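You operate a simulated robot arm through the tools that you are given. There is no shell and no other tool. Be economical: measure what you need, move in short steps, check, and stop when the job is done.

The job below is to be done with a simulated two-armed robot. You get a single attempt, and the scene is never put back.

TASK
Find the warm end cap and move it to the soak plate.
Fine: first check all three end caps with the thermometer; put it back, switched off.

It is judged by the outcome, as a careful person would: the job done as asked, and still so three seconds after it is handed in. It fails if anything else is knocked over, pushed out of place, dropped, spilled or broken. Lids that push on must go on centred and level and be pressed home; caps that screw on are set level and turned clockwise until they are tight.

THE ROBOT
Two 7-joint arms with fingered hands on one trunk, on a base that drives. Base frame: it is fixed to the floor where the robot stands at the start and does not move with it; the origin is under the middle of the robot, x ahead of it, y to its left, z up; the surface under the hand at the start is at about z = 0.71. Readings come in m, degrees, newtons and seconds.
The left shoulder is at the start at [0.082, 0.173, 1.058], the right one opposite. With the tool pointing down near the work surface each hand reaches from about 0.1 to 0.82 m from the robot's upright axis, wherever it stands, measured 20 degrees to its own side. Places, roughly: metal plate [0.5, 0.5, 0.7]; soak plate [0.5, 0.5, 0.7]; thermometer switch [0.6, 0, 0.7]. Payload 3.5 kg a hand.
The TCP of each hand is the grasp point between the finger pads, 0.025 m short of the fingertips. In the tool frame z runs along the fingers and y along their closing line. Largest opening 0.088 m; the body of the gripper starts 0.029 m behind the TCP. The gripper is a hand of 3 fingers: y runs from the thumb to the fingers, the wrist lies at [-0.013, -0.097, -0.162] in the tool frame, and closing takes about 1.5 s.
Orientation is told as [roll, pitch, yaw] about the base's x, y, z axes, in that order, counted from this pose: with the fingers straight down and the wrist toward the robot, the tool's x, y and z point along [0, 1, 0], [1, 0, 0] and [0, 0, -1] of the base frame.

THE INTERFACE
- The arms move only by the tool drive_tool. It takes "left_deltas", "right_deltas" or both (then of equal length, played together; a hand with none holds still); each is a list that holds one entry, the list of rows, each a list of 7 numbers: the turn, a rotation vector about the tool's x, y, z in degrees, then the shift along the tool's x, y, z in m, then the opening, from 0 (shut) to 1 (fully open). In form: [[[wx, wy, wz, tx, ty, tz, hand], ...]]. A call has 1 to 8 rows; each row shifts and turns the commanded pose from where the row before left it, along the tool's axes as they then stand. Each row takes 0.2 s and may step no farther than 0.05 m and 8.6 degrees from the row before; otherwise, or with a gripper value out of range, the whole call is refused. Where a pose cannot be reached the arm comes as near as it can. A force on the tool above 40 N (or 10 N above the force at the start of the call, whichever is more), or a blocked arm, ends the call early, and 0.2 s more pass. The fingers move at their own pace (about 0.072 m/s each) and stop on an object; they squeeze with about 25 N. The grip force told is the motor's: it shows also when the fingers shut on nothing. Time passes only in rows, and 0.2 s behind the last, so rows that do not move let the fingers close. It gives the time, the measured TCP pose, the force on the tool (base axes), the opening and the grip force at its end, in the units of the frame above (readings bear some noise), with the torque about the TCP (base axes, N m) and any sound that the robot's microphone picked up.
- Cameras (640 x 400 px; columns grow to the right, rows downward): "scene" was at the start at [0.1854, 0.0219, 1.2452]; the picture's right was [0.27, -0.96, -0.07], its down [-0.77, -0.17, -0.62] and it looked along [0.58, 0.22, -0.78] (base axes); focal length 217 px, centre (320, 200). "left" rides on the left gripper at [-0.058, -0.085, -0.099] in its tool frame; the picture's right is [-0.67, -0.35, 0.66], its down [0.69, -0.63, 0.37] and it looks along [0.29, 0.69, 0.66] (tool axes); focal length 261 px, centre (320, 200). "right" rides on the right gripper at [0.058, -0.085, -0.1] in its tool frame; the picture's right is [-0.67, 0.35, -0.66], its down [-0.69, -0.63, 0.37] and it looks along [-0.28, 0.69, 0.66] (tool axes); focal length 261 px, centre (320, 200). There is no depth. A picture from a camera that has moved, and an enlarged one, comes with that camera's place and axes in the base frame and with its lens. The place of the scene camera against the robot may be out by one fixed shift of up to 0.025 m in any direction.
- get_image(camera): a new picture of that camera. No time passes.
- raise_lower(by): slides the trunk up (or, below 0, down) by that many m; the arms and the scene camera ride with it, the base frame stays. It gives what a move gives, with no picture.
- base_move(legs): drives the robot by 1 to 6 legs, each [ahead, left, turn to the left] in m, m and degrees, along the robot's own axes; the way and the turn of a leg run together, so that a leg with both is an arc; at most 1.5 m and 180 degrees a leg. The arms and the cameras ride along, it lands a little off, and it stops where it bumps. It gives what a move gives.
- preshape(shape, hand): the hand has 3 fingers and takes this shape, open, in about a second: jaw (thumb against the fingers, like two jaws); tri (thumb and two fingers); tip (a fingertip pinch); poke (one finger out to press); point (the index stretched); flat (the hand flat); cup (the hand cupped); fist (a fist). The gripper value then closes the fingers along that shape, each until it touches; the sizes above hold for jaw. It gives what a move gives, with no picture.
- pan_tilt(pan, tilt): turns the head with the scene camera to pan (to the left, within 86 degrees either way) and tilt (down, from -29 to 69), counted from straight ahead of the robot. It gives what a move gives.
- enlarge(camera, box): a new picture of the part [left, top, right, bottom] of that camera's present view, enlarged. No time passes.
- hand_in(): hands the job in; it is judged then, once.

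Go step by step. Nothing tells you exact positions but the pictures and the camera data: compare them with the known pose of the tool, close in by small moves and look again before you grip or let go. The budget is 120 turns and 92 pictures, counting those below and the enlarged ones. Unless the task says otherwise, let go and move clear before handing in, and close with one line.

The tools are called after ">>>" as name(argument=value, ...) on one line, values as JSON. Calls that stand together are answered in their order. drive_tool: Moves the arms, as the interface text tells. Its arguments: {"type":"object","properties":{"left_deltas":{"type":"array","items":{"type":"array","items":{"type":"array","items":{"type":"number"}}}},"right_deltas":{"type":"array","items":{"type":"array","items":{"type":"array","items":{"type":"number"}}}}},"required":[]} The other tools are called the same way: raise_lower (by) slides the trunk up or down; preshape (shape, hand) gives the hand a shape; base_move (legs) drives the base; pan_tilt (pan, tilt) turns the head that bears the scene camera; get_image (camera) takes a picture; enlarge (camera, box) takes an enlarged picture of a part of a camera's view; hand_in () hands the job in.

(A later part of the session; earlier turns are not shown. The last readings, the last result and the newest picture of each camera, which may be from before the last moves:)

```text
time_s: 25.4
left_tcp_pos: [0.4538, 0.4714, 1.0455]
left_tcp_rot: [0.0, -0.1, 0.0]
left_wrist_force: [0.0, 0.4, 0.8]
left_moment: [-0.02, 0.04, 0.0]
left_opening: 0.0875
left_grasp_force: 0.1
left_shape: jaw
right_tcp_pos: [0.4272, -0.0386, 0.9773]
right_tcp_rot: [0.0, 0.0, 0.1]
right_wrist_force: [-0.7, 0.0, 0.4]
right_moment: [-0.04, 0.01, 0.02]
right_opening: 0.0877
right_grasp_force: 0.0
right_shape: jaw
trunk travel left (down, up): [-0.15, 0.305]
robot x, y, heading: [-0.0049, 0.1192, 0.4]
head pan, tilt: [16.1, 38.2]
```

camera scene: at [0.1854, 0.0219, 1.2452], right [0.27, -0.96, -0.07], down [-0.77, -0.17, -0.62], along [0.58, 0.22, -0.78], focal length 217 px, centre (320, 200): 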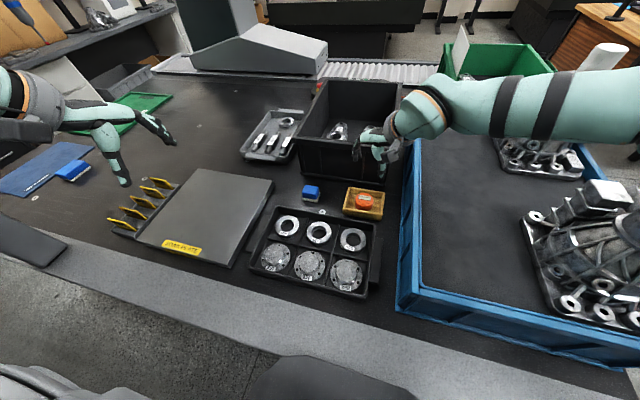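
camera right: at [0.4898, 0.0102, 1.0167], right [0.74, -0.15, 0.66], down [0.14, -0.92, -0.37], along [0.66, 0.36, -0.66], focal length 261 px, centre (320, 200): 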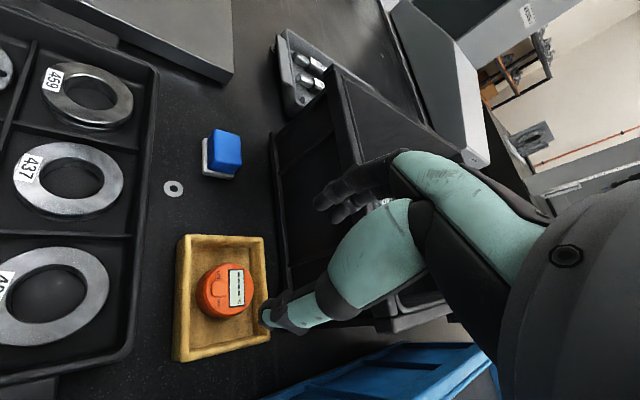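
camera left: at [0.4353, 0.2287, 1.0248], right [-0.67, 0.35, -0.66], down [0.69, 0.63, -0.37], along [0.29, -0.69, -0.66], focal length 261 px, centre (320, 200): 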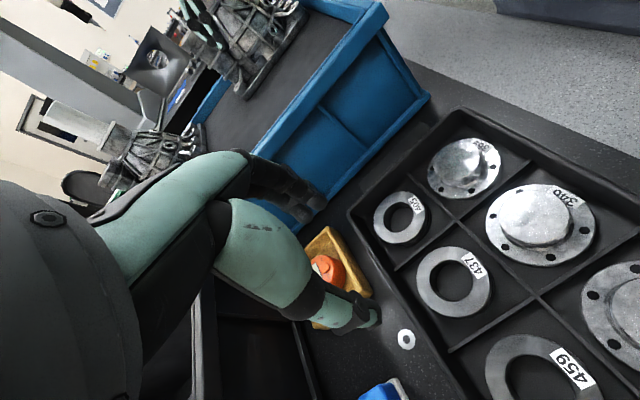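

>>> drive_tool(right_deltas=[[[0, 0, 0, 0.0164, 0.0358, 0.01, 0.75], [0, 0, 0, 0.0164, 0.0358, 0.01, 0.75], [0, 0, 0, 0.0164, 0.0358, 0.01, 0.75], [0, 0, 0, 0.0164, 0.0358, 0.01, 0.75], [0, 0, 0, 0.0164, 0.0358, 0.01, 0.75]]])

>>> drive_tool(right_deltas=[[[0, 0, -8.5, 0, 0, 0, 0.75], [0, 0, -8.5, 0, 0, 0, 0.75], [0, 0, -8.5, 0, 0, 0, 0.75], [0, 0, -8.5, 0, 0, 0, 0.75], [0, 0, -8.5, 0, 0, 0, 0.75], [0, 0, -8.5, 0, 0, 0, 0.75], [0, 0, -8.5, 0, 0, 0, 0.75], [0, 0, -8.5, 0, 0, 0, 0.75]]])

>>> drive_tool(right_deltas=[[[0, 0, -7.3, 0, 0, 0, 0.75], [0, 0, -7.3, 0, 0, 0, 0.75], [0, 0, -7.4, 0, 0, 0, 0.75], [0, 0, 0, 0, 0, 0, 0.75]]])

>>> get_image(camera="right")

```text
time_s: 26.6
left_tcp_pos: [0.456, 0.4712, 1.0452]
left_tcp_rot: [0.1, 0.0, -0.1]
left_wrist_force: [-1.2, -0.4, 1.4]
left_moment: [0.01, 0.0, -0.03]
left_opening: 0.0876
left_grasp_force: 0.0
left_shape: jaw
right_tcp_pos: [0.6073, 0.045, 0.9292]
right_tcp_rot: [0.0, 0.1, 0.1]
right_wrist_force: [0.0, -0.2, 0.2]
right_moment: [-0.01, 0.01, 0.03]
right_opening: 0.066
right_grasp_force: 0.2
right_shape: jaw
trunk travel left (down, up): [-0.15, 0.305]
robot x, y, heading: [-0.0005, 0.1187, 0.0]
head pan, tilt: [16.1, 38.2]
```

```text
time_s: 28.4
left_tcp_pos: [0.4544, 0.4711, 1.0455]
left_tcp_rot: [0.0, -0.1, -0.1]
left_wrist_force: [-0.1, 0.4, -0.3]
left_moment: [-0.03, 0.03, -0.01]
left_opening: 0.0878
left_grasp_force: 0.1
left_shape: jaw
right_tcp_pos: [0.6077, 0.0442, 0.9277]
right_tcp_rot: [0.0, -0.1, 42.6]
right_wrist_force: [0.3, 0.2, 0.1]
right_moment: [0.02, -0.03, -0.01]
right_opening: 0.0663
right_grasp_force: 0.0
right_shape: jaw
right hand out of reach, approached as far as the arm can: row 6, 7, 8
trunk travel left (down, up): [-0.15, 0.305]
robot x, y, heading: [0.0003, 0.1213, 0.1]
head pan, tilt: [16.1, 38.2]
```

```text
time_s: 29.4
left_tcp_pos: [0.4551, 0.4714, 1.0465]
left_tcp_rot: [0.0, 0.0, -0.1]
left_wrist_force: [0.2, 1.1, 0.1]
left_moment: [-0.02, -0.04, 0.06]
left_opening: 0.0874
left_grasp_force: 0.1
left_shape: jaw
right_tcp_pos: [0.6073, 0.0445, 0.9278]
right_tcp_rot: [0.0, 0.0, 42.5]
right_wrist_force: [-0.4, -1.4, 0.1]
right_moment: [-0.03, -0.01, 0.01]
right_opening: 0.0662
right_grasp_force: 0.0
right_shape: jaw
right hand out of reach, approached as far as the arm can: row 1, 2, 3
trunk travel left (down, up): [-0.15, 0.305]
robot x, y, heading: [0.0011, 0.1229, 0.2]
head pan, tilt: [16.1, 38.2]
```

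```text
57 pictures are left
camera right: at [0.5035, 0.0288, 1.0266], right [0.71, -0.26, 0.65], down [0.0, -0.93, -0.37], along [0.7, 0.26, -0.66], focal length 261 px, centre (320, 200)
```

right: 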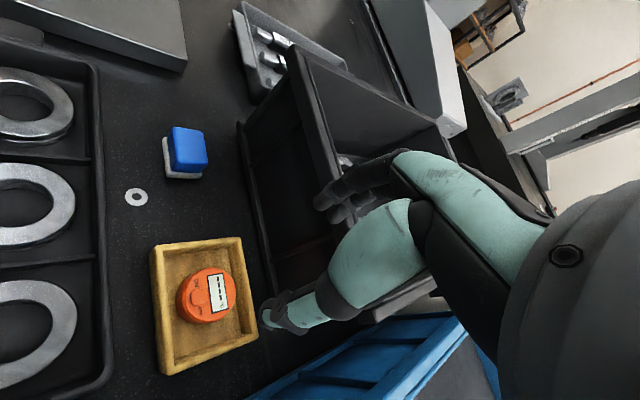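

That made it worse (42°), so the other direction should help. I'll lift, shift the base to the right, and try again.

>>> drive_tool(right_deltas=[[[0, 0, 8.5, 0, 0, -0.03, 0.75], [0, 0, 8.5, 0, 0, -0.03, 0.75], [0, 0, 8.5, 0, 0, -0.03, 0.75], [0, 0, 8.5, 0, 0, -0.02, 0.75], [0, 0, 8.5, 0, 0, 0, 0.75]]])

>>> base_move(legs=[[0, -0.22, 0]])

>>> drive_tool(right_deltas=[[[0, 0, 0, 0.035, -0.01, 0, 0.75], [0, 0, 0, 0.035, -0.01, 0, 0.75], [0, 0, 0, 0.035, -0.01, 0, 0.75], [0, 0, 0, 0.035, -0.01, 0, 0.75], [0, 0, 0, 0.035, 0.02, 0.02, 0.75], [0, 0, 0, 0.035, 0.02, 0.03, 0.75], [0, 0, 0, 0, 0, 0.04, 0.75], [0, 0, 0, 0, 0, 0.03, 0.75]]])

```text
time_s: 30.6
left_tcp_pos: [0.4556, 0.4729, 1.0454]
left_tcp_rot: [0.0, 0.0, 0.0]
left_wrist_force: [-1.1, 0.9, 0.9]
left_moment: [-0.01, -0.02, 0.0]
left_opening: 0.0876
left_grasp_force: 0.1
left_shape: jaw
right_tcp_pos: [0.6071, 0.0445, 1.0358]
right_tcp_rot: [0.0, 0.0, 0.0]
right_wrist_force: [0.1, -0.3, 0.3]
right_moment: [0.02, -0.01, 0.01]
right_opening: 0.0661
right_grasp_force: 0.0
right_shape: jaw
trunk travel left (down, up): [-0.15, 0.305]
robot x, y, heading: [-0.0005, 0.1193, 0.2]
head pan, tilt: [16.1, 38.2]
```

```text
time_s: 32.3
left_tcp_pos: [0.4543, 0.2534, 1.0459]
left_tcp_rot: [0.1, 0.0, 0.1]
left_wrist_force: [1.2, -0.6, -0.1]
left_moment: [0.03, 0.0, 0.01]
left_opening: 0.0877
left_grasp_force: 0.1
left_shape: jaw
right_tcp_pos: [0.6073, -0.1751, 1.0365]
right_tcp_rot: [0.1, -0.1, 0.4]
right_wrist_force: [-0.5, -0.6, -1.1]
right_moment: [0.04, 0.02, 0.02]
right_opening: 0.0661
right_grasp_force: 0.0
right_shape: jaw
trunk travel left (down, up): [-0.15, 0.305]
robot x, y, heading: [0.0028, -0.0985, 0.4]
head pan, tilt: [16.1, 38.2]
```

```text
refused: row 6 steps farther than a row can; nothing moved
```

>>> drive_tool(left_deltas=[[[0, 0, 0, 0.03, -0.01, 0, 1], [0, 0, 0, 0.03, -0.01, 0, 1], [0, 0, 0, 0.03, -0.01, 0, 1], [0, 0, 0, 0.03, -0.01, 0, 1], [0, 0, 0, 0, 0, 0, 1], [0, 0, 0, 0, 0, 0, 1], [0, 0, 0, 0, 0, 0, 1], [0, 0, 0, 0, 0, 0, 1]]], right_deltas=[[[0, 0, 0, 0.036, 0, 0, 0.75], [0, 0, 0, 0.036, 0, 0, 0.75], [0, 0, 0, 0.036, 0, 0, 0.75], [0, 0, 0, 0.036, 0, 0, 0.75], [0, 0, 0, 0.036, 0, 0.01, 0.75], [0, 0, 0, 0.036, 0, 0.02, 0.75], [0, 0, 0, 0, 0, 0.04, 0.75], [0, 0, 0, 0, 0, 0.04, 0.75]]])

>>> drive_tool(right_deltas=[[[0, 0, -8.5, 0, 0, 0, 0.75], [0, 0, -8.5, 0, 0, 0, 0.75], [0, 0, -8.5, 0, 0, 0, 0.75], [0, 0, -8.5, 0, 0, 0, 0.75], [0, 0, -8.5, 0, 0, 0, 0.75], [0, 0, -8.5, 0, 0, 0, 0.75], [0, 0, -8.5, 0, 0, 0, 0.75], [0, 0, -8.5, 0, 0, 0, 0.75]]])

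>>> drive_tool(right_deltas=[[[0, 0, -7.3, 0, 0, 0, 0.75], [0, 0, -7.3, 0, 0, 0, 0.75], [0, 0, -7.4, 0, 0, 0, 0.75], [0, 0, 0, 0, 0, 0, 0.75]]])

```text
time_s: 34.1
left_tcp_pos: [0.4159, 0.3733, 1.0437]
left_tcp_rot: [0.0, 0.0, 0.3]
left_wrist_force: [-0.1, -0.1, -0.5]
left_moment: [-0.01, -0.01, 0.01]
left_opening: 0.0877
left_grasp_force: 0.1
left_shape: jaw
right_tcp_pos: [0.6086, 0.0395, 0.9235]
right_tcp_rot: [0.0, 0.1, 0.3]
right_wrist_force: [-0.6, 0.2, -1.1]
right_moment: [0.06, 0.02, 0.01]
right_opening: 0.0664
right_grasp_force: 0.1
right_shape: jaw
trunk travel left (down, up): [-0.15, 0.305]
robot x, y, heading: [0.0033, -0.0974, 0.3]
head pan, tilt: [16.1, 38.2]
```

```text
time_s: 35.9
left_tcp_pos: [0.4158, 0.3731, 1.0439]
left_tcp_rot: [0.0, 0.0, 0.2]
left_wrist_force: [0.2, 0.4, 0.0]
left_moment: [-0.04, 0.0, -0.01]
left_opening: 0.0877
left_grasp_force: 0.0
left_shape: jaw
right_tcp_pos: [0.6081, 0.0421, 0.9268]
right_tcp_rot: [0.1, 0.1, 48.6]
right_wrist_force: [0.1, -0.2, -0.9]
right_moment: [0.0, -0.02, 0.05]
right_opening: 0.0665
right_grasp_force: 0.0
right_shape: jaw
right hand out of reach, approached as far as the arm can: row 7, 8
trunk travel left (down, up): [-0.15, 0.305]
robot x, y, heading: [0.0018, -0.0998, 0.5]
head pan, tilt: [16.1, 38.2]
```

```text
time_s: 36.9
left_tcp_pos: [0.4154, 0.3731, 1.0456]
left_tcp_rot: [0.0, -0.1, 0.2]
left_wrist_force: [-0.6, -0.2, 0.0]
left_moment: [0.0, -0.03, -0.03]
left_opening: 0.0877
left_grasp_force: 0.0
left_shape: jaw
right_tcp_pos: [0.6085, 0.0407, 0.9256]
right_tcp_rot: [0.0, 0.0, 48.4]
right_wrist_force: [-0.2, -0.7, 0.2]
right_moment: [-0.02, -0.03, -0.03]
right_opening: 0.0664
right_grasp_force: 0.0
right_shape: jaw
right hand out of reach, approached as far as the arm can: row 1, 2, 3
trunk travel left (down, up): [-0.15, 0.305]
robot x, y, heading: [0.002, -0.096, 0.5]
head pan, tilt: [16.1, 38.2]
```

About 48° is as far as it goes, but a diagonal grip on the upper half of the puck leaves enough room. I'll check alignment from here.

>>> get_image(camera="right")

>>> pan_tilt(pan=15, tilt=45)

>>> get_image(camera="scene")

```text
56 pictures are left
camera right: at [0.5072, 0.0152, 1.0257], right [0.73, -0.18, 0.66], down [0.1, -0.93, -0.37], along [0.67, 0.33, -0.66], focal length 261 px, centre (320, 200)
```

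right: 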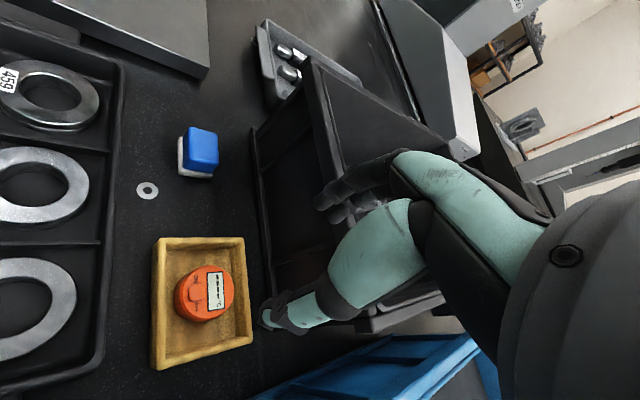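

```text
time_s: 37.6
left_tcp_pos: [0.4158, 0.3735, 1.0454]
left_tcp_rot: [-0.1, 0.0, 0.2]
left_wrist_force: [-0.8, -0.7, 0.3]
left_moment: [0.02, 0.0, 0.02]
left_opening: 0.0876
left_grasp_force: 0.2
left_shape: jaw
right_tcp_pos: [0.6084, 0.0408, 0.9257]
right_tcp_rot: [-0.1, 0.1, 48.4]
right_wrist_force: [0.3, -0.7, -0.2]
right_moment: [-0.01, -0.04, 0.0]
right_opening: 0.0663
right_grasp_force: 0.1
right_shape: jaw
trunk travel left (down, up): [-0.15, 0.305]
robot x, y, heading: [0.0031, -0.1023, 0.0]
head pan, tilt: [15.0, 45.0]
```

```text
55 pictures are left
camera scene: at [0.1794, -0.0793, 1.2366], right [0.26, -0.96, -0.06], down [-0.83, -0.19, -0.52], along [0.49, 0.19, -0.85], focal length 217 px, centre (320, 200)
```

scene: 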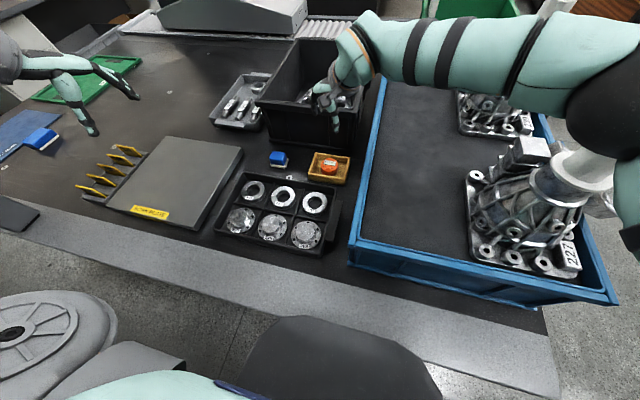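

>>> drive_tool(right_deltas=[[[0, 0, 0, 0.0016, -0.0027, 0.03, 0.7], [0, 0, 0, 0, 0, 0.04, 0.7], [0, 0, 0, 0, 0, 0.04, 0.7], [0, 0, 0, 0, 0, 0.015, 0.7], [0, 0, 0, 0, 0, 0, 0.7]]])

>>> enlarge(camera="right", box=[140, 170, 360, 340])

>>> enlarge(camera="scene", box=[280, 110, 380, 200])

>>> enlarge(camera="left", box=[440, 0, 640, 140])

```text
time_s: 38.8
left_tcp_pos: [0.4151, 0.3731, 1.0447]
left_tcp_rot: [0.0, 0.0, 0.2]
left_wrist_force: [-0.2, -0.3, 0.0]
left_moment: [0.0, 0.02, -0.02]
left_opening: 0.0876
left_grasp_force: 0.1
left_shape: jaw
right_tcp_pos: [0.6011, 0.0411, 0.7998]
right_tcp_rot: [0.0, 0.1, 48.4]
right_wrist_force: [0.5, -0.7, -0.7]
right_moment: [-0.01, -0.01, 0.01]
right_opening: 0.0614
right_grasp_force: 0.1
right_shape: jaw
trunk travel left (down, up): [-0.15, 0.305]
robot x, y, heading: [0.0036, -0.1, 0.1]
head pan, tilt: [15.0, 45.0]
```

```text
2.35 times, centred on (250, 255) of right
camera zoom: at [0.5004, 0.0159, 0.8998], right [0.73, -0.18, 0.66], down [0.1, -0.93, -0.37], along [0.67, 0.33, -0.66], focal length 613 px, centre (485, 71)
```

zoom: 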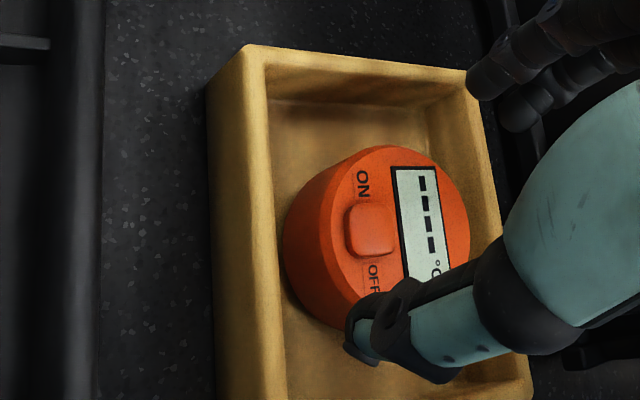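

```text
4.44 times, centred on (330, 155) of scene
camera zoom: at [0.1793, -0.0793, 1.2366], right [0.26, -0.96, -0.06], down [-0.83, -0.19, -0.52], along [0.49, 0.18, -0.85], focal length 964 px, centre (276, 400)
```

zoom: 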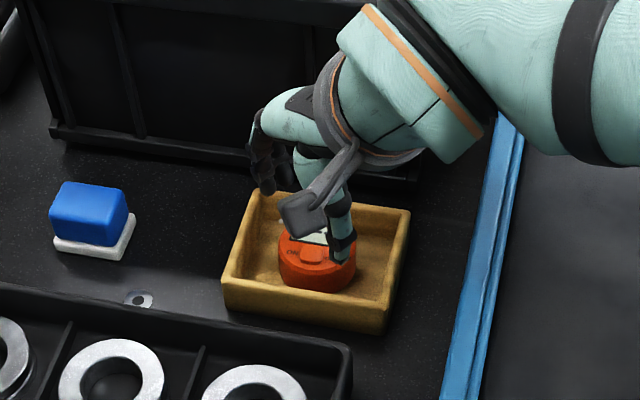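

```text
2.86 times, centred on (540, 70) of left
camera zoom: at [0.3301, 0.3148, 1.1443], right [-0.35, -0.67, -0.66], down [-0.63, 0.68, -0.37], along [0.69, 0.29, -0.66], focal length 745 px, centre (-309, 571)
```

zoom: 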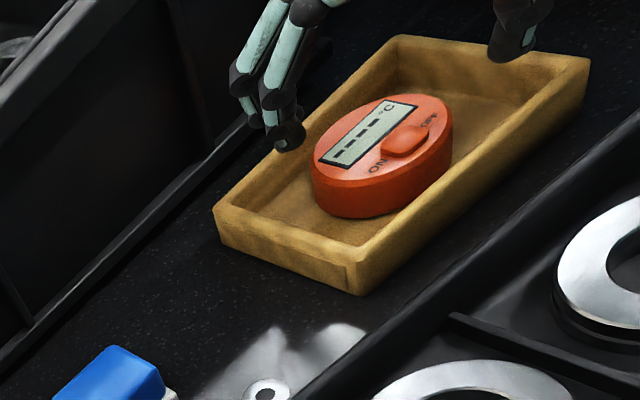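

From both wrist views the puck is at (0.6085, 0.038), with its top at about 0.744. I'll correct the offset, narrow the fingers slightly and go lower.

>>> drive_tool(right_deltas=[[[0, 0, 0, -0.0076, 0.0027, 0, 0.64], [0, 0, 0, 0, 0, 0.015, 0.64], [0, 0, 0, 0, 0, 0.01, 0.64], [0, 0, 0, 0, 0, 0, 0.64]]])

>>> enlarge(camera="right", box=[180, 170, 380, 320])

>>> enlarge(camera="left", box=[480, 0, 640, 100])

```text
time_s: 39.8
left_tcp_pos: [0.4161, 0.3722, 1.0441]
left_tcp_rot: [0.1, 0.0, 0.2]
left_wrist_force: [-0.6, 0.7, 0.2]
left_moment: [-0.03, -0.02, -0.02]
left_opening: 0.0877
left_grasp_force: 0.0
left_shape: jaw
right_tcp_pos: [0.6096, 0.0398, 0.7749]
right_tcp_rot: [0.0, 0.0, 48.4]
right_wrist_force: [-0.1, -0.3, -0.1]
right_moment: [0.01, -0.04, -0.01]
right_opening: 0.0567
right_grasp_force: 0.0
right_shape: jaw
trunk travel left (down, up): [-0.15, 0.305]
robot x, y, heading: [-0.0033, -0.101, 0.3]
head pan, tilt: [15.0, 45.0]
```

```text
2.67 times, centred on (280, 245) of right
camera zoom: at [0.5089, 0.0132, 0.8754], right [0.73, -0.18, 0.65], down [0.1, -0.93, -0.37], along [0.67, 0.33, -0.66], focal length 695 px, centre (427, 80)
```

zoom: 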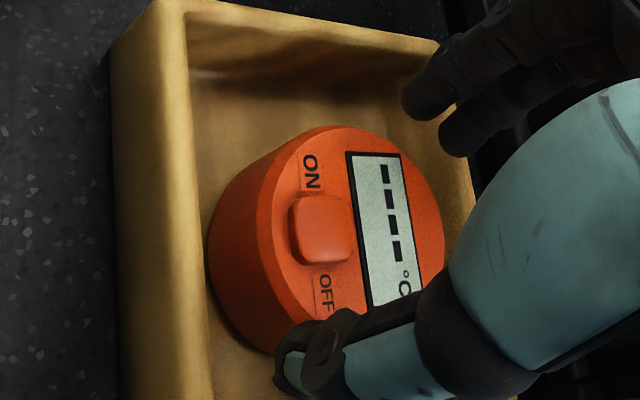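

```text
4.00 times, centred on (560, 50) of left
camera zoom: at [0.3301, 0.3148, 1.1442], right [-0.35, -0.67, -0.66], down [-0.63, 0.68, -0.37], along [0.69, 0.29, -0.66], focal length 1043 px, centre (-640, 800)
```

zoom: 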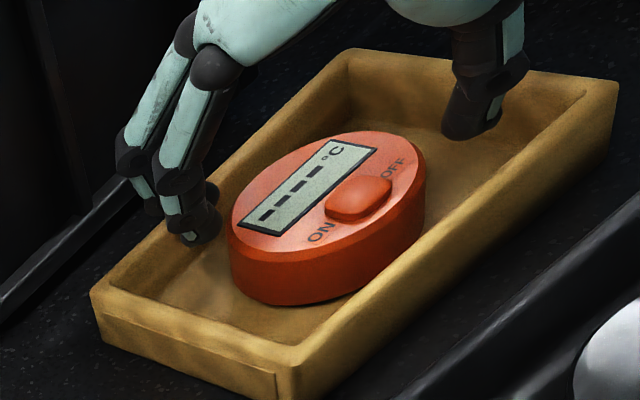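

The finger nearest the bin would land on the holder's rim. I'll raise a bit and try the narrower fingertip pinch.

>>> drive_tool(right_deltas=[[[0, 0, 0, 0, 0, -0.04, 0.64], [0, 0, 0, 0, 0, -0.02, 0.64]]])

>>> preshape(hand="right", shape="tip")

>>> enlarge(camera="right", box=[140, 150, 400, 350])

>>> enlarge(camera="left", box=[440, 0, 640, 120])

```text
time_s: 40.4
left_tcp_pos: [0.4162, 0.373, 1.0448]
left_tcp_rot: [0.0, 0.0, 0.3]
left_wrist_force: [0.1, 0.3, -0.8]
left_moment: [0.0, -0.01, -0.01]
left_opening: 0.0875
left_grasp_force: 0.1
left_shape: jaw
right_tcp_pos: [0.6111, 0.0372, 0.8358]
right_tcp_rot: [0.0, 0.0, 48.4]
right_wrist_force: [-0.2, -0.1, 0.2]
right_moment: [-0.01, 0.02, 0.0]
right_opening: 0.0568
right_grasp_force: 0.0
right_shape: jaw
trunk travel left (down, up): [-0.15, 0.305]
robot x, y, heading: [-0.0025, -0.1016, 0.5]
head pan, tilt: [15.0, 45.0]
```

```text
time_s: 41.3
left_tcp_pos: [0.4163, 0.3733, 1.0453]
left_tcp_rot: [0.0, 0.0, 0.2]
left_wrist_force: [0.1, -0.2, -0.6]
left_moment: [-0.03, 0.03, 0.02]
left_opening: 0.0875
left_grasp_force: 0.1
left_shape: jaw
right_tcp_pos: [0.6134, 0.0377, 0.8358]
right_tcp_rot: [0.0, -0.1, 48.3]
right_wrist_force: [0.0, 0.2, 0.5]
right_moment: [-0.02, 0.04, 0.01]
right_opening: 0.0879
right_grasp_force: 0.2
right_shape: tip
trunk travel left (down, up): [-0.15, 0.305]
robot x, y, heading: [-0.0008, -0.0955, 0.3]
head pan, tilt: [15.0, 45.0]
```

```text
2.00 times, centred on (270, 250) of right
camera zoom: at [0.5121, 0.0124, 0.9358], right [0.73, -0.18, 0.66], down [0.09, -0.93, -0.37], along [0.67, 0.33, -0.66], focal length 521 px, centre (420, 100)
```

zoom: 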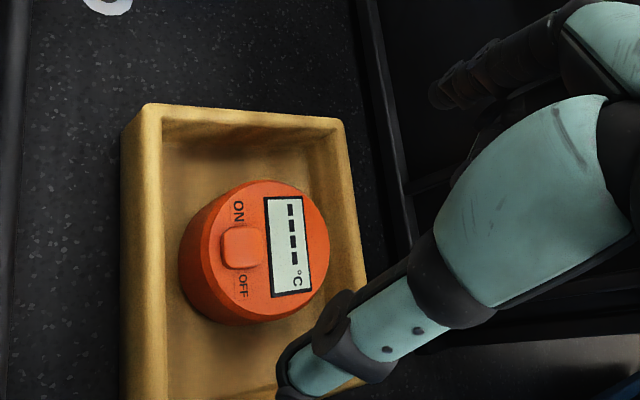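

```text
3.20 times, centred on (540, 60) of left
camera zoom: at [0.3302, 0.3148, 1.1442], right [-0.35, -0.67, -0.66], down [-0.63, 0.68, -0.37], along [0.69, 0.29, -0.66], focal length 834 px, centre (-384, 648)
```

zoom: 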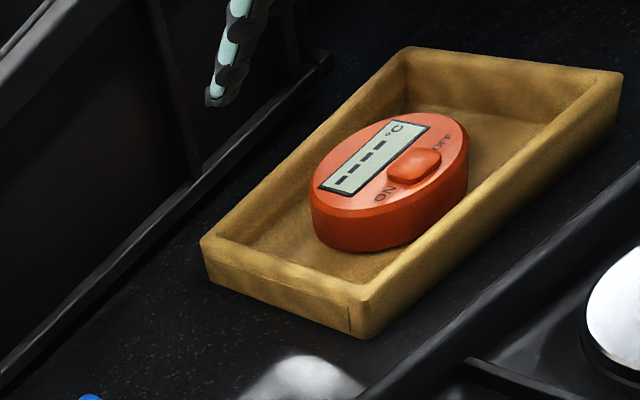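

>>> drive_tool(right_deltas=[[[0, 0, 0, 0, 0, 0.015, 0.66], [0, 0, 0, 0, 0, 0.015, 0.66], [0, 0, 0, 0, 0, 0.01, 0.66], [0, 0, 0, 0, 0, 0, 0.66]]])

>>> enlarge(camera="right", box=[180, 150, 400, 330])

>>> enlarge(camera="left", box=[480, 0, 640, 100])

```text
time_s: 42.3
left_tcp_pos: [0.4146, 0.3733, 1.0445]
left_tcp_rot: [0.0, 0.0, 0.2]
left_wrist_force: [1.2, 0.1, 0.1]
left_moment: [-0.03, -0.03, 0.03]
left_opening: 0.0872
left_grasp_force: 0.0
left_shape: jaw
right_tcp_pos: [0.6121, 0.0381, 0.7942]
right_tcp_rot: [0.0, 0.0, 48.5]
right_wrist_force: [0.4, 0.2, -0.9]
right_moment: [-0.01, -0.01, 0.02]
right_opening: 0.0585
right_grasp_force: 0.0
right_shape: tip
trunk travel left (down, up): [-0.15, 0.305]
robot x, y, heading: [-0.0003, -0.0979, 0.3]
head pan, tilt: [15.0, 45.0]
```

```text
2.22 times, centred on (290, 240) of right
camera zoom: at [0.5118, 0.012, 0.895], right [0.73, -0.18, 0.66], down [0.1, -0.93, -0.37], along [0.67, 0.33, -0.66], focal length 579 px, centre (387, 111)
```

zoom: 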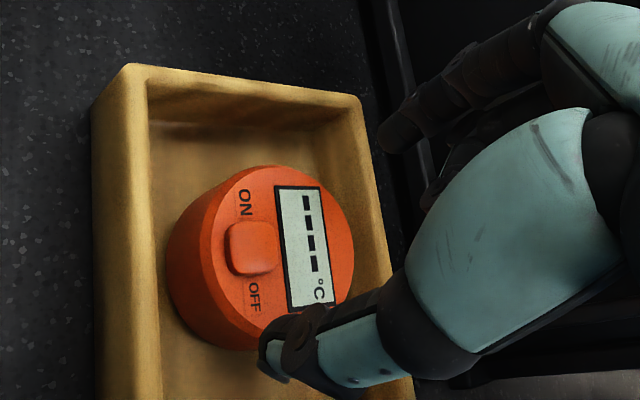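

```text
4.00 times, centred on (560, 50) of left
camera zoom: at [0.3302, 0.3148, 1.1442], right [-0.35, -0.67, -0.66], down [-0.63, 0.68, -0.37], along [0.69, 0.29, -0.66], focal length 1043 px, centre (-640, 800)
```

zoom: 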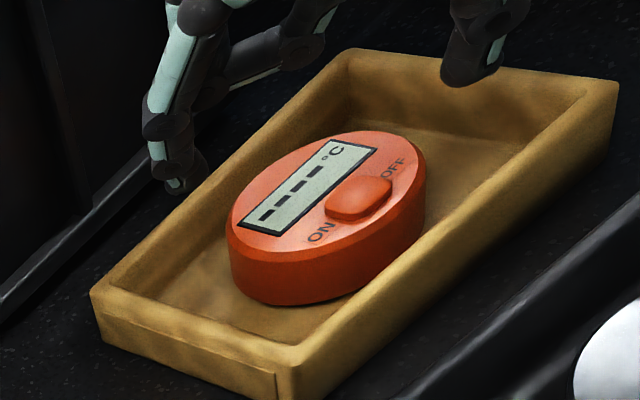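

With a single opposing finger the landing spots lie between the puck and the walls. I'll lower to grip height.

>>> drive_tool(right_deltas=[[[0, 0, 0, 0.0015, -0.001, 0.01, 0.68], [0, 0, 0, 0, 0, 0.01, 0.68], [0, 0, 0, 0, 0, 0.008, 0.68], [0, 0, 0, 0, 0, 0.008, 0.68], [0, 0, 0, 0, 0, 0, 0.68]]])

>>> enlarge(camera="right", box=[180, 150, 400, 330])

>>> enlarge(camera="left", box=[480, 0, 640, 100])

```text
time_s: 43.5
left_tcp_pos: [0.4152, 0.3731, 1.0449]
left_tcp_rot: [0.1, 0.1, 0.2]
left_wrist_force: [-0.2, 0.3, -0.5]
left_moment: [-0.01, 0.0, 0.0]
left_opening: 0.0875
left_grasp_force: 0.0
left_shape: jaw
right_tcp_pos: [0.6099, 0.0372, 0.7598]
right_tcp_rot: [0.1, 0.0, 48.4]
right_wrist_force: [-0.1, 0.5, 0.2]
right_moment: [0.0, 0.02, -0.01]
right_opening: 0.0595
right_grasp_force: 0.0
right_shape: tip
trunk travel left (down, up): [-0.15, 0.305]
robot x, y, heading: [0.002, -0.0996, 0.2]
head pan, tilt: [15.0, 45.0]
```

```text
2.22 times, centred on (290, 240) of right
camera zoom: at [0.5085, 0.012, 0.8597], right [0.73, -0.18, 0.66], down [0.09, -0.93, -0.37], along [0.67, 0.33, -0.66], focal length 579 px, centre (387, 111)
```

zoom: 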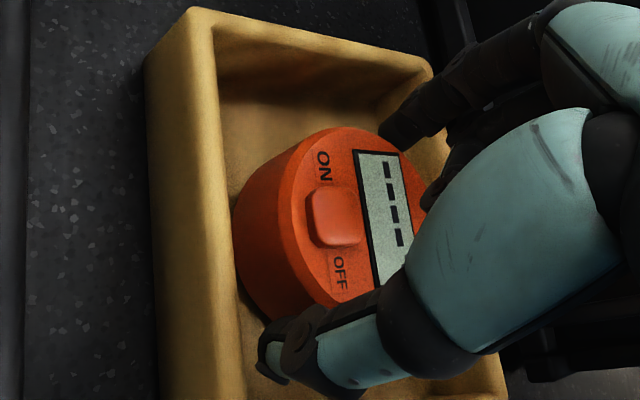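

```text
4.00 times, centred on (560, 50) of left
camera zoom: at [0.3302, 0.3148, 1.1442], right [-0.35, -0.67, -0.66], down [-0.63, 0.68, -0.37], along [0.69, 0.29, -0.66], focal length 1043 px, centre (-640, 800)
```

zoom: 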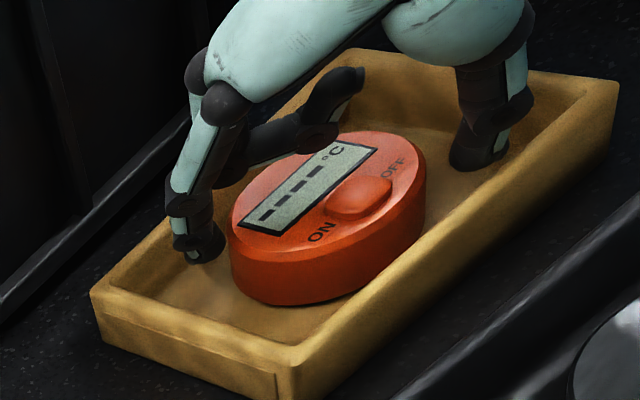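

Thumb and index sit either side of the puck, inside the holder. I'll go down 5 mm more and close.

>>> drive_tool(right_deltas=[[[0, 0, 0, 0, 0, 0.005, 0.68], [0, 0, 0, 0, 0, 0, 0.5], [0, 0, 0, 0, 0, 0, 0.35], [0, 0, 0, 0, 0, 0, 0.3], [0, 0, 0, 0, 0, 0, 0.2], [0, 0, 0, 0, 0, 0, 0.2], [0, 0, 0, 0, 0, 0, 0.2]]])

>>> enlarge(camera="left", box=[480, 0, 640, 100])

```text
time_s: 45.1
left_tcp_pos: [0.4145, 0.3727, 1.0449]
left_tcp_rot: [0.0, 0.0, 0.3]
left_wrist_force: [0.7, 0.0, -0.5]
left_moment: [0.03, 0.01, -0.01]
left_opening: 0.0874
left_grasp_force: 0.1
left_shape: jaw
right_tcp_pos: [0.6083, 0.0374, 0.7554]
right_tcp_rot: [0.0, 0.0, 48.3]
right_wrist_force: [-0.1, -0.6, -1.0]
right_moment: [0.03, -0.03, -0.03]
right_opening: 0.0462
right_grasp_force: 24.4
right_shape: tip
trunk travel left (down, up): [-0.15, 0.305]
robot x, y, heading: [-0.0005, -0.0953, 0.1]
head pan, tilt: [15.0, 45.0]
```

```text
4.00 times, centred on (560, 50) of left
camera zoom: at [0.3303, 0.3148, 1.1441], right [-0.35, -0.67, -0.66], down [-0.63, 0.68, -0.37], along [0.69, 0.29, -0.66], focal length 1043 px, centre (-640, 800)
```

zoom: 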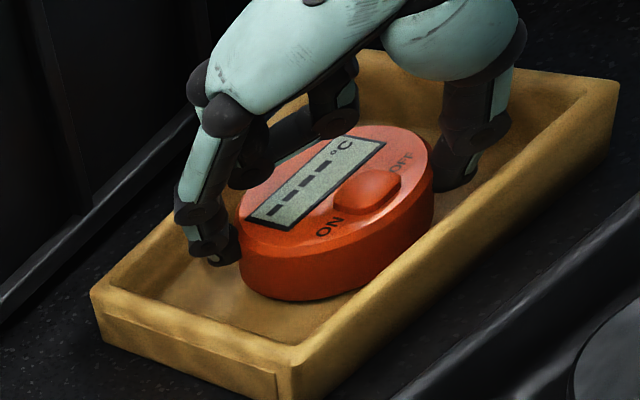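

The puck is gripped at 46 mm. I'll lift slowly and check.

>>> drive_tool(right_deltas=[[[0, 0, 0, 0, 0, -0.01, 0.2], [0, 0, 0, 0, 0, -0.02, 0.2], [0, 0, 0, 0, 0, -0.03, 0.2], [0, 0, 0, 0, 0, -0.03, 0.2], [0, 0, 0, 0, 0, 0, 0.2]]])

>>> get_image(camera="left")

>>> get_image(camera="right")

```text
time_s: 46.3
left_tcp_pos: [0.4167, 0.373, 1.0451]
left_tcp_rot: [0.1, -0.1, 0.2]
left_wrist_force: [-0.1, 0.0, -0.4]
left_moment: [0.0, 0.01, 0.0]
left_opening: 0.0873
left_grasp_force: 0.2
left_shape: jaw
right_tcp_pos: [0.608, 0.0372, 0.8431]
right_tcp_rot: [0.2, 0.0, 48.4]
right_wrist_force: [-0.6, 0.2, -1.3]
right_moment: [-0.02, 0.03, -0.03]
right_opening: 0.0461
right_grasp_force: 24.9
right_shape: tip
trunk travel left (down, up): [-0.15, 0.305]
robot x, y, heading: [0.0005, -0.0963, 0.2]
head pan, tilt: [15.0, 45.0]
```

```text
42 pictures are left
camera left: at [0.3306, 0.3148, 1.144], right [-0.35, -0.67, -0.66], down [-0.63, 0.68, -0.37], along [0.69, 0.29, -0.66], focal length 261 px, centre (320, 200)
```

left: 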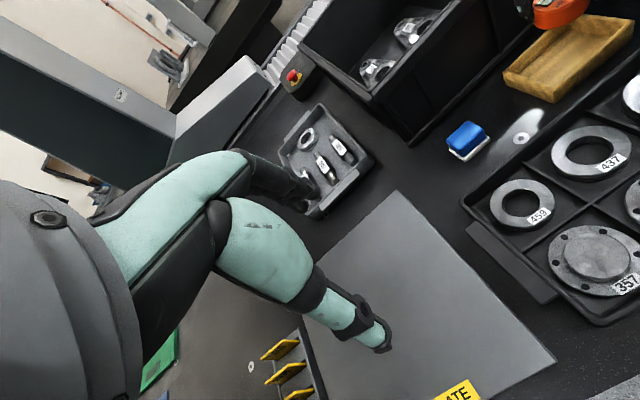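

```text
41 pictures are left
camera right: at [0.5079, 0.0125, 0.9424], right [0.73, -0.18, 0.65], down [0.09, -0.93, -0.37], along [0.67, 0.33, -0.66], focal length 261 px, centre (320, 200)
```

right: 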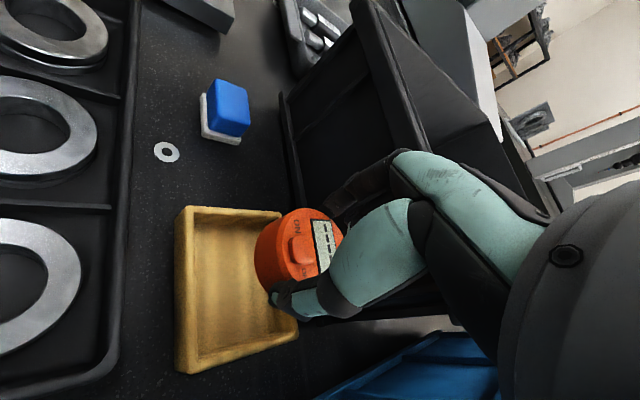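

The puck is held level. I'll carry it over cap 369 at about (0.384, 0.050) and look.

>>> drive_tool(right_deltas=[[[0, 0, 0, 0.0294, -0.0232, 0, 0.2], [0, 0, 0, 0.0294, -0.0232, 0, 0.2], [0, 0, 0, 0.0294, -0.0232, 0, 0.2], [0, 0, 0, 0.0294, -0.0232, 0, 0.2], [0, 0, 0, 0.0294, -0.0232, 0, 0.2], [0, 0, 0, 0.0294, -0.0232, 0, 0.2], [0, 0, 0, 0, 0, 0, 0.2]]])

>>> get_image(camera="right")

>>> get_image(camera="scene")

```text
time_s: 47.9
left_tcp_pos: [0.4153, 0.3719, 1.0441]
left_tcp_rot: [0.0, 0.1, 0.2]
left_wrist_force: [-0.5, -0.3, 0.5]
left_moment: [-0.01, 0.01, 0.0]
left_opening: 0.0876
left_grasp_force: 0.0
left_shape: jaw
right_tcp_pos: [0.385, 0.0515, 0.8465]
right_tcp_rot: [0.1, 0.1, 48.4]
right_wrist_force: [0.6, -1.0, -1.0]
right_moment: [0.0, -0.01, -0.04]
right_opening: 0.0459
right_grasp_force: 25.1
right_shape: tip
trunk travel left (down, up): [-0.15, 0.305]
robot x, y, heading: [0.0007, -0.101, -0.1]
head pan, tilt: [15.0, 45.0]
```

```text
40 pictures are left
camera right: at [0.2847, 0.0264, 0.9451], right [0.73, -0.18, 0.65], down [0.09, -0.93, -0.37], along [0.67, 0.33, -0.66], focal length 261 px, centre (320, 200)
```

right: 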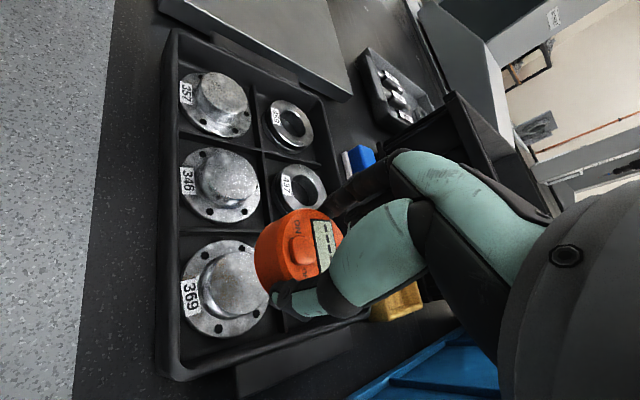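

```text
39 pictures are left
camera scene: at [0.1798, -0.0795, 1.2365], right [0.26, -0.96, -0.06], down [-0.83, -0.19, -0.52], along [0.49, 0.19, -0.85], focal length 217 px, centre (320, 200)
```

scene: 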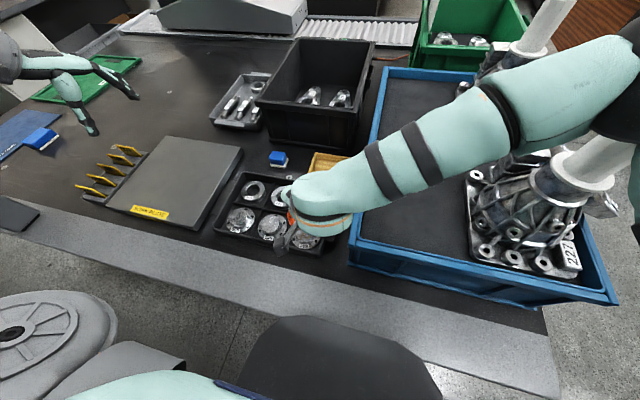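

Cap 369's boss centre is about (0.380, 0.047), with its top near 0.75. I'll shift a few mm and lower towards contact.

>>> drive_tool(right_deltas=[[[0, 0, 0, 0.0007, -0.0067, 0.015, 0.2], [0, 0, 0, 0, 0, 0.015, 0.2], [0, 0, 0, 0, 0, 0.01, 0.2], [0, 0, 0, 0, 0, 0, 0.2]]])

>>> enlarge(camera="right", box=[160, 150, 380, 340])

```text
time_s: 48.9
left_tcp_pos: [0.4152, 0.3722, 1.0441]
left_tcp_rot: [0.1, 0.1, 0.2]
left_wrist_force: [0.4, -0.5, -0.2]
left_moment: [0.0, -0.02, 0.06]
left_opening: 0.0879
left_grasp_force: 0.0
left_shape: jaw
right_tcp_pos: [0.3776, 0.0472, 0.8052]
right_tcp_rot: [0.0, 0.0, 48.4]
right_wrist_force: [-0.2, 0.5, -0.8]
right_moment: [-0.04, 0.04, 0.02]
right_opening: 0.0461
right_grasp_force: 25.2
right_shape: tip
trunk travel left (down, up): [-0.15, 0.305]
robot x, y, heading: [-0.0007, -0.1013, 0.1]
head pan, tilt: [15.0, 45.0]
```

```text
2.11 times, centred on (270, 245) of right
camera zoom: at [0.2776, 0.0218, 0.9053], right [0.73, -0.18, 0.65], down [0.09, -0.93, -0.37], along [0.67, 0.33, -0.66], focal length 549 px, centre (425, 105)
```

zoom: 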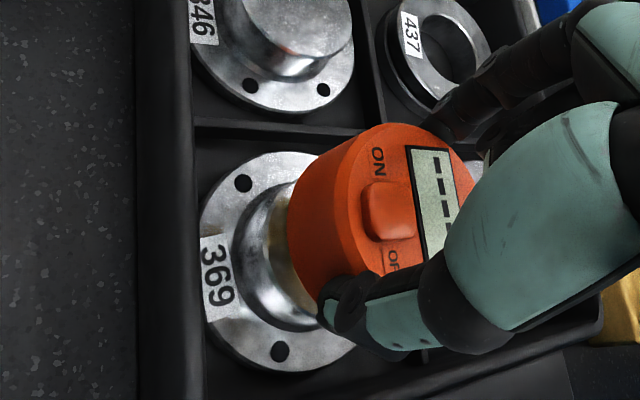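

>>> drive_tool(right_deltas=[[[0, 0, 0, 0, 0, 0.004, 0.2], [0, 0, 0, 0, 0, 0.003, 0.2], [0, 0, 0, 0, 0, 0.003, 0.2], [0, 0, 0, 0, 0, 0.002, 0.2], [0, 0, 0, 0, 0, 0, 0.2]]])

>>> enlarge(camera="right", box=[160, 150, 380, 340])

```text
time_s: 50.1
left_tcp_pos: [0.4173, 0.3733, 1.0444]
left_tcp_rot: [0.0, 0.0, 0.2]
left_wrist_force: [-0.5, 0.0, 1.3]
left_moment: [0.01, 0.0, -0.01]
left_opening: 0.0877
left_grasp_force: 0.1
left_shape: jaw
right_tcp_pos: [0.3795, 0.0475, 0.7932]
right_tcp_rot: [0.0, 0.1, 48.4]
right_wrist_force: [0.1, -0.7, -0.4]
right_moment: [-0.02, -0.02, -0.01]
right_opening: 0.0458
right_grasp_force: 25.6
right_shape: tip
trunk travel left (down, up): [-0.15, 0.305]
robot x, y, heading: [0.0003, -0.0943, 0.2]
head pan, tilt: [15.0, 45.0]
```

```text
2.11 times, centred on (270, 245) of right
camera zoom: at [0.2792, 0.0219, 0.8927], right [0.73, -0.18, 0.65], down [0.09, -0.93, -0.37], along [0.67, 0.33, -0.66], focal length 549 px, centre (425, 105)
```

zoom: 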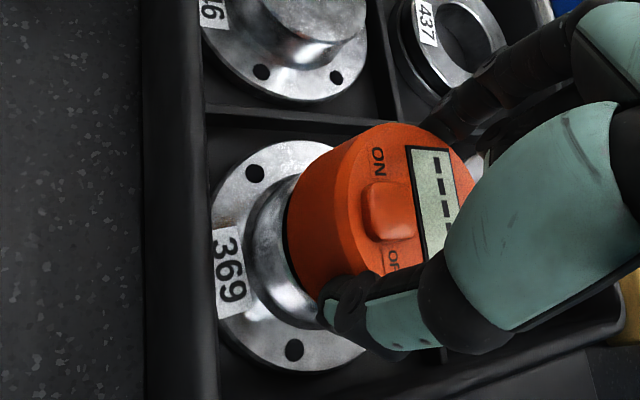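

>>> drive_tool(right_deltas=[[[0, 0, 0, 0, 0, 0.002, 0.2], [0, 0, 0, 0, 0, 0.002, 0.2], [0, 0, 0, 0, 0, 0.002, 0.2], [0, 0, 0, 0, 0, 0, 0.2]]])

>>> enlarge(camera="right", box=[160, 150, 380, 340])

```text
time_s: 51.1
left_tcp_pos: [0.4162, 0.3735, 1.0446]
left_tcp_rot: [0.0, 0.0, 0.3]
left_wrist_force: [0.1, 0.4, -0.3]
left_moment: [-0.04, -0.01, 0.0]
left_opening: 0.0876
left_grasp_force: 0.1
left_shape: jaw
right_tcp_pos: [0.3817, 0.0468, 0.7885]
right_tcp_rot: [0.0, 0.1, 48.4]
right_wrist_force: [-0.6, -0.4, -1.3]
right_moment: [0.01, 0.01, 0.01]
right_opening: 0.0459
right_grasp_force: 25.2
right_shape: tip
trunk travel left (down, up): [-0.15, 0.305]
robot x, y, heading: [-0.0015, -0.0993, 0.2]
head pan, tilt: [15.0, 45.0]
```

```text
2.11 times, centred on (270, 245) of right
camera zoom: at [0.2798, 0.021, 0.8878], right [0.73, -0.18, 0.65], down [0.09, -0.93, -0.37], along [0.67, 0.33, -0.66], focal length 549 px, centre (425, 105)
```

zoom: 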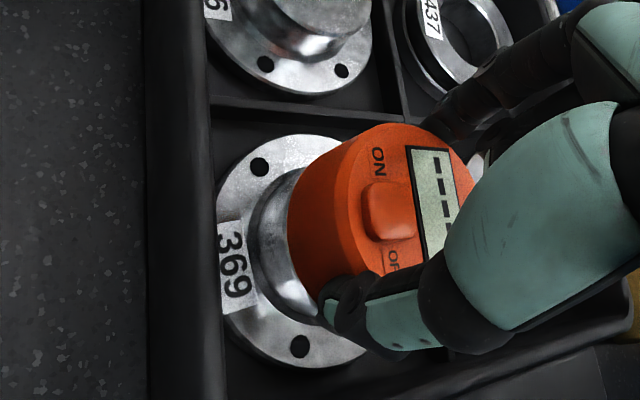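

>>> drive_tool(right_deltas=[[[0, 0, 0, 0, 0, 0.0015, 0.2], [0, 0, 0, 0, 0, 0.0015, 0.2], [0, 0, 0, 0, 0, 0.0015, 0.2], [0, 0, 0, 0, 0, 0, 0.2]]])

```text
time_s: 52.1
left_tcp_pos: [0.4146, 0.3733, 1.0441]
left_tcp_rot: [0.0, 0.1, 0.2]
left_wrist_force: [-0.8, 0.5, -0.1]
left_moment: [0.01, 0.01, -0.02]
left_opening: 0.0877
left_grasp_force: 0.0
left_shape: jaw
right_tcp_pos: [0.3804, 0.0468, 0.7825]
right_tcp_rot: [-0.1, 0.0, 48.4]
right_wrist_force: [-0.5, 0.8, 3.4]
right_moment: [0.07, -0.01, 0.02]
right_opening: 0.0458
right_grasp_force: 25.1
right_shape: tip
trunk travel left (down, up): [-0.15, 0.305]
robot x, y, heading: [0.0022, -0.1021, 0.3]
head pan, tilt: [15.0, 45.0]
```

Contact is starting at TCP z ≈ 0.7825 (about +4 N). I'll hold and read the display.

>>> drive_tool(right_deltas=[[[0, 0, 0, 0, 0, 0.0005, 0.2], [0, 0, 0, 0, 0, 0, 0.2], [0, 0, 0, 0, 0, 0, 0.2], [0, 0, 0, 0, 0, 0, 0.2], [0, 0, 0, 0, 0, 0, 0.2], [0, 0, 0, 0, 0, 0, 0.2], [0, 0, 0, 0, 0, 0, 0.2], [0, 0, 0, 0, 0, 0, 0.2]]])

>>> enlarge(camera="right", box=[180, 150, 380, 320])

```text
time_s: 53.9
left_tcp_pos: [0.4143, 0.3725, 1.0462]
left_tcp_rot: [0.0, -0.1, 0.2]
left_wrist_force: [-0.3, 0.1, -0.7]
left_moment: [-0.01, 0.0, -0.01]
left_opening: 0.0878
left_grasp_force: 0.1
left_shape: jaw
right_tcp_pos: [0.38, 0.0451, 0.7828]
right_tcp_rot: [0.0, -0.1, 48.5]
right_wrist_force: [0.8, 1.5, 10.0]
right_moment: [0.06, -0.04, -0.01]
right_opening: 0.0462
right_grasp_force: 25.3
right_shape: tip
trunk travel left (down, up): [-0.15, 0.305]
robot x, y, heading: [-0.0035, -0.0987, 0.0]
head pan, tilt: [15.0, 45.0]
```

```text
2.35 times, centred on (280, 235) of right
camera zoom: at [0.2792, 0.02, 0.8815], right [0.73, -0.18, 0.66], down [0.1, -0.93, -0.37], along [0.67, 0.33, -0.66], focal length 613 px, centre (414, 118)
```

zoom: 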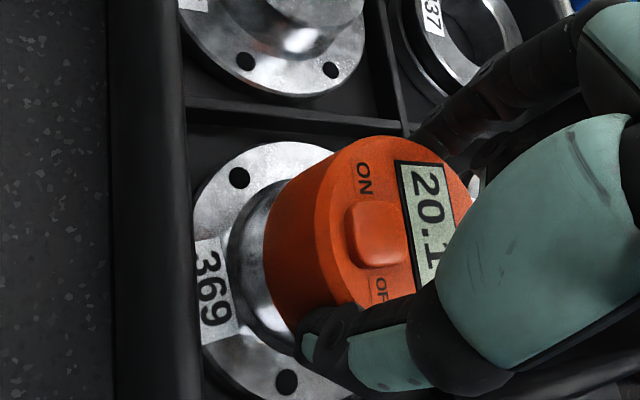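

The display reads about 20.1 °C for cap 369. I'll wait a moment to see whether it has settled.

>>> drive_tool(right_deltas=[[[0, 0, 0, 0, 0, 0, 0.2], [0, 0, 0, 0, 0, 0, 0.2], [0, 0, 0, 0, 0, 0, 0.2], [0, 0, 0, 0, 0, 0, 0.2], [0, 0, 0, 0, 0, 0, 0.2], [0, 0, 0, 0, 0, 0, 0.2], [0, 0, 0, 0, 0, 0, 0.2], [0, 0, 0, 0, 0, 0, 0.2]]])

>>> enlarge(camera="right", box=[260, 190, 340, 250])

```text
time_s: 55.7
left_tcp_pos: [0.4144, 0.3732, 1.0456]
left_tcp_rot: [0.1, -0.1, 0.2]
left_wrist_force: [0.2, 0.5, 0.3]
left_moment: [-0.01, 0.0, 0.0]
left_opening: 0.088
left_grasp_force: 0.1
left_shape: jaw
right_tcp_pos: [0.3801, 0.046, 0.7812]
right_tcp_rot: [0.0, -0.1, 48.4]
right_wrist_force: [1.5, 2.3, 9.5]
right_moment: [0.08, -0.04, -0.04]
right_opening: 0.0461
right_grasp_force: 24.5
right_shape: tip
trunk travel left (down, up): [-0.15, 0.305]
robot x, y, heading: [0.0008, -0.1021, 0.1]
head pan, tilt: [15.0, 45.0]
```

```text
6.67 times, centred on (300, 220) of right
camera zoom: at [0.2792, 0.02, 0.8815], right [0.73, -0.18, 0.66], down [0.1, -0.93, -0.37], along [0.67, 0.33, -0.66], focal length 1738 px, centre (453, 67)
```

zoom: 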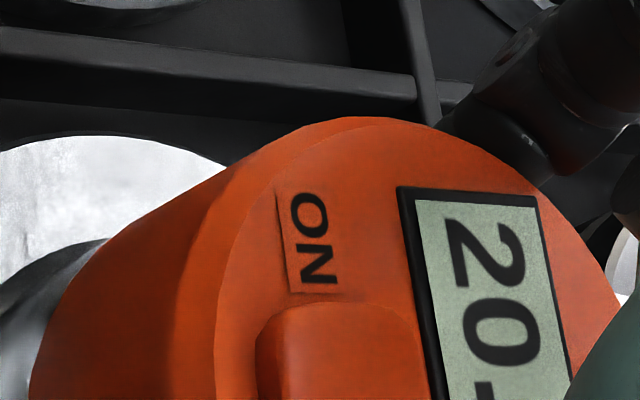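

369 is steady at about 20 °C. Next is cap 346 at about (0.379, 0.1415).

>>> drive_tool(right_deltas=[[[0, 0, 0, 0, 0, -0.02, 0.2], [0, 0, 0, 0, 0, -0.025, 0.2], [0, 0, 0, 0.0214, 0.0236, 0, 0.2], [0, 0, 0, 0.0214, 0.0236, 0, 0.2], [0, 0, 0, 0.0214, 0.0236, 0, 0.2], [0, 0, 0, 0, 0, 0.015, 0.2], [0, 0, 0, 0, 0, 0.01, 0.2], [0, 0, 0, 0, 0, 0, 0.2]]])

>>> enlarge(camera="right", box=[160, 150, 380, 340])

```text
time_s: 57.5
left_tcp_pos: [0.4153, 0.3732, 1.0462]
left_tcp_rot: [0.0, 0.0, 0.2]
left_wrist_force: [0.0, -0.1, 0.2]
left_moment: [0.02, 0.04, 0.04]
left_opening: 0.0875
left_grasp_force: 0.1
left_shape: jaw
right_tcp_pos: [0.3786, 0.1418, 0.8006]
right_tcp_rot: [0.1, 0.0, 48.3]
right_wrist_force: [-0.4, 0.7, -1.8]
right_moment: [0.0, 0.0, 0.01]
right_opening: 0.0459
right_grasp_force: 25.0
right_shape: tip
trunk travel left (down, up): [-0.15, 0.305]
robot x, y, heading: [-0.0011, -0.0995, 0.2]
head pan, tilt: [15.0, 45.0]
```

```text
2.11 times, centred on (270, 245) of right
camera zoom: at [0.2791, 0.1159, 0.9016], right [0.73, -0.19, 0.65], down [0.09, -0.93, -0.37], along [0.67, 0.33, -0.66], focal length 549 px, centre (425, 105)
```

zoom: 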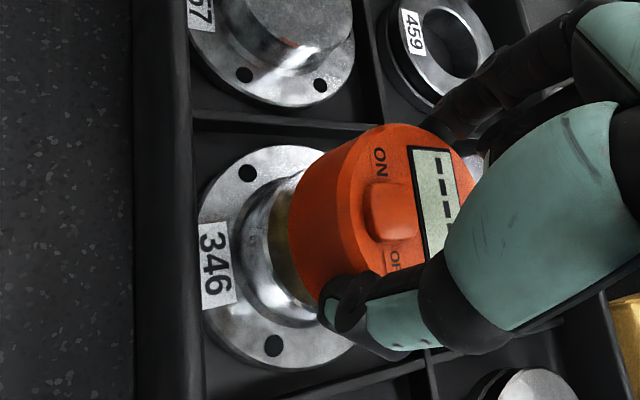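

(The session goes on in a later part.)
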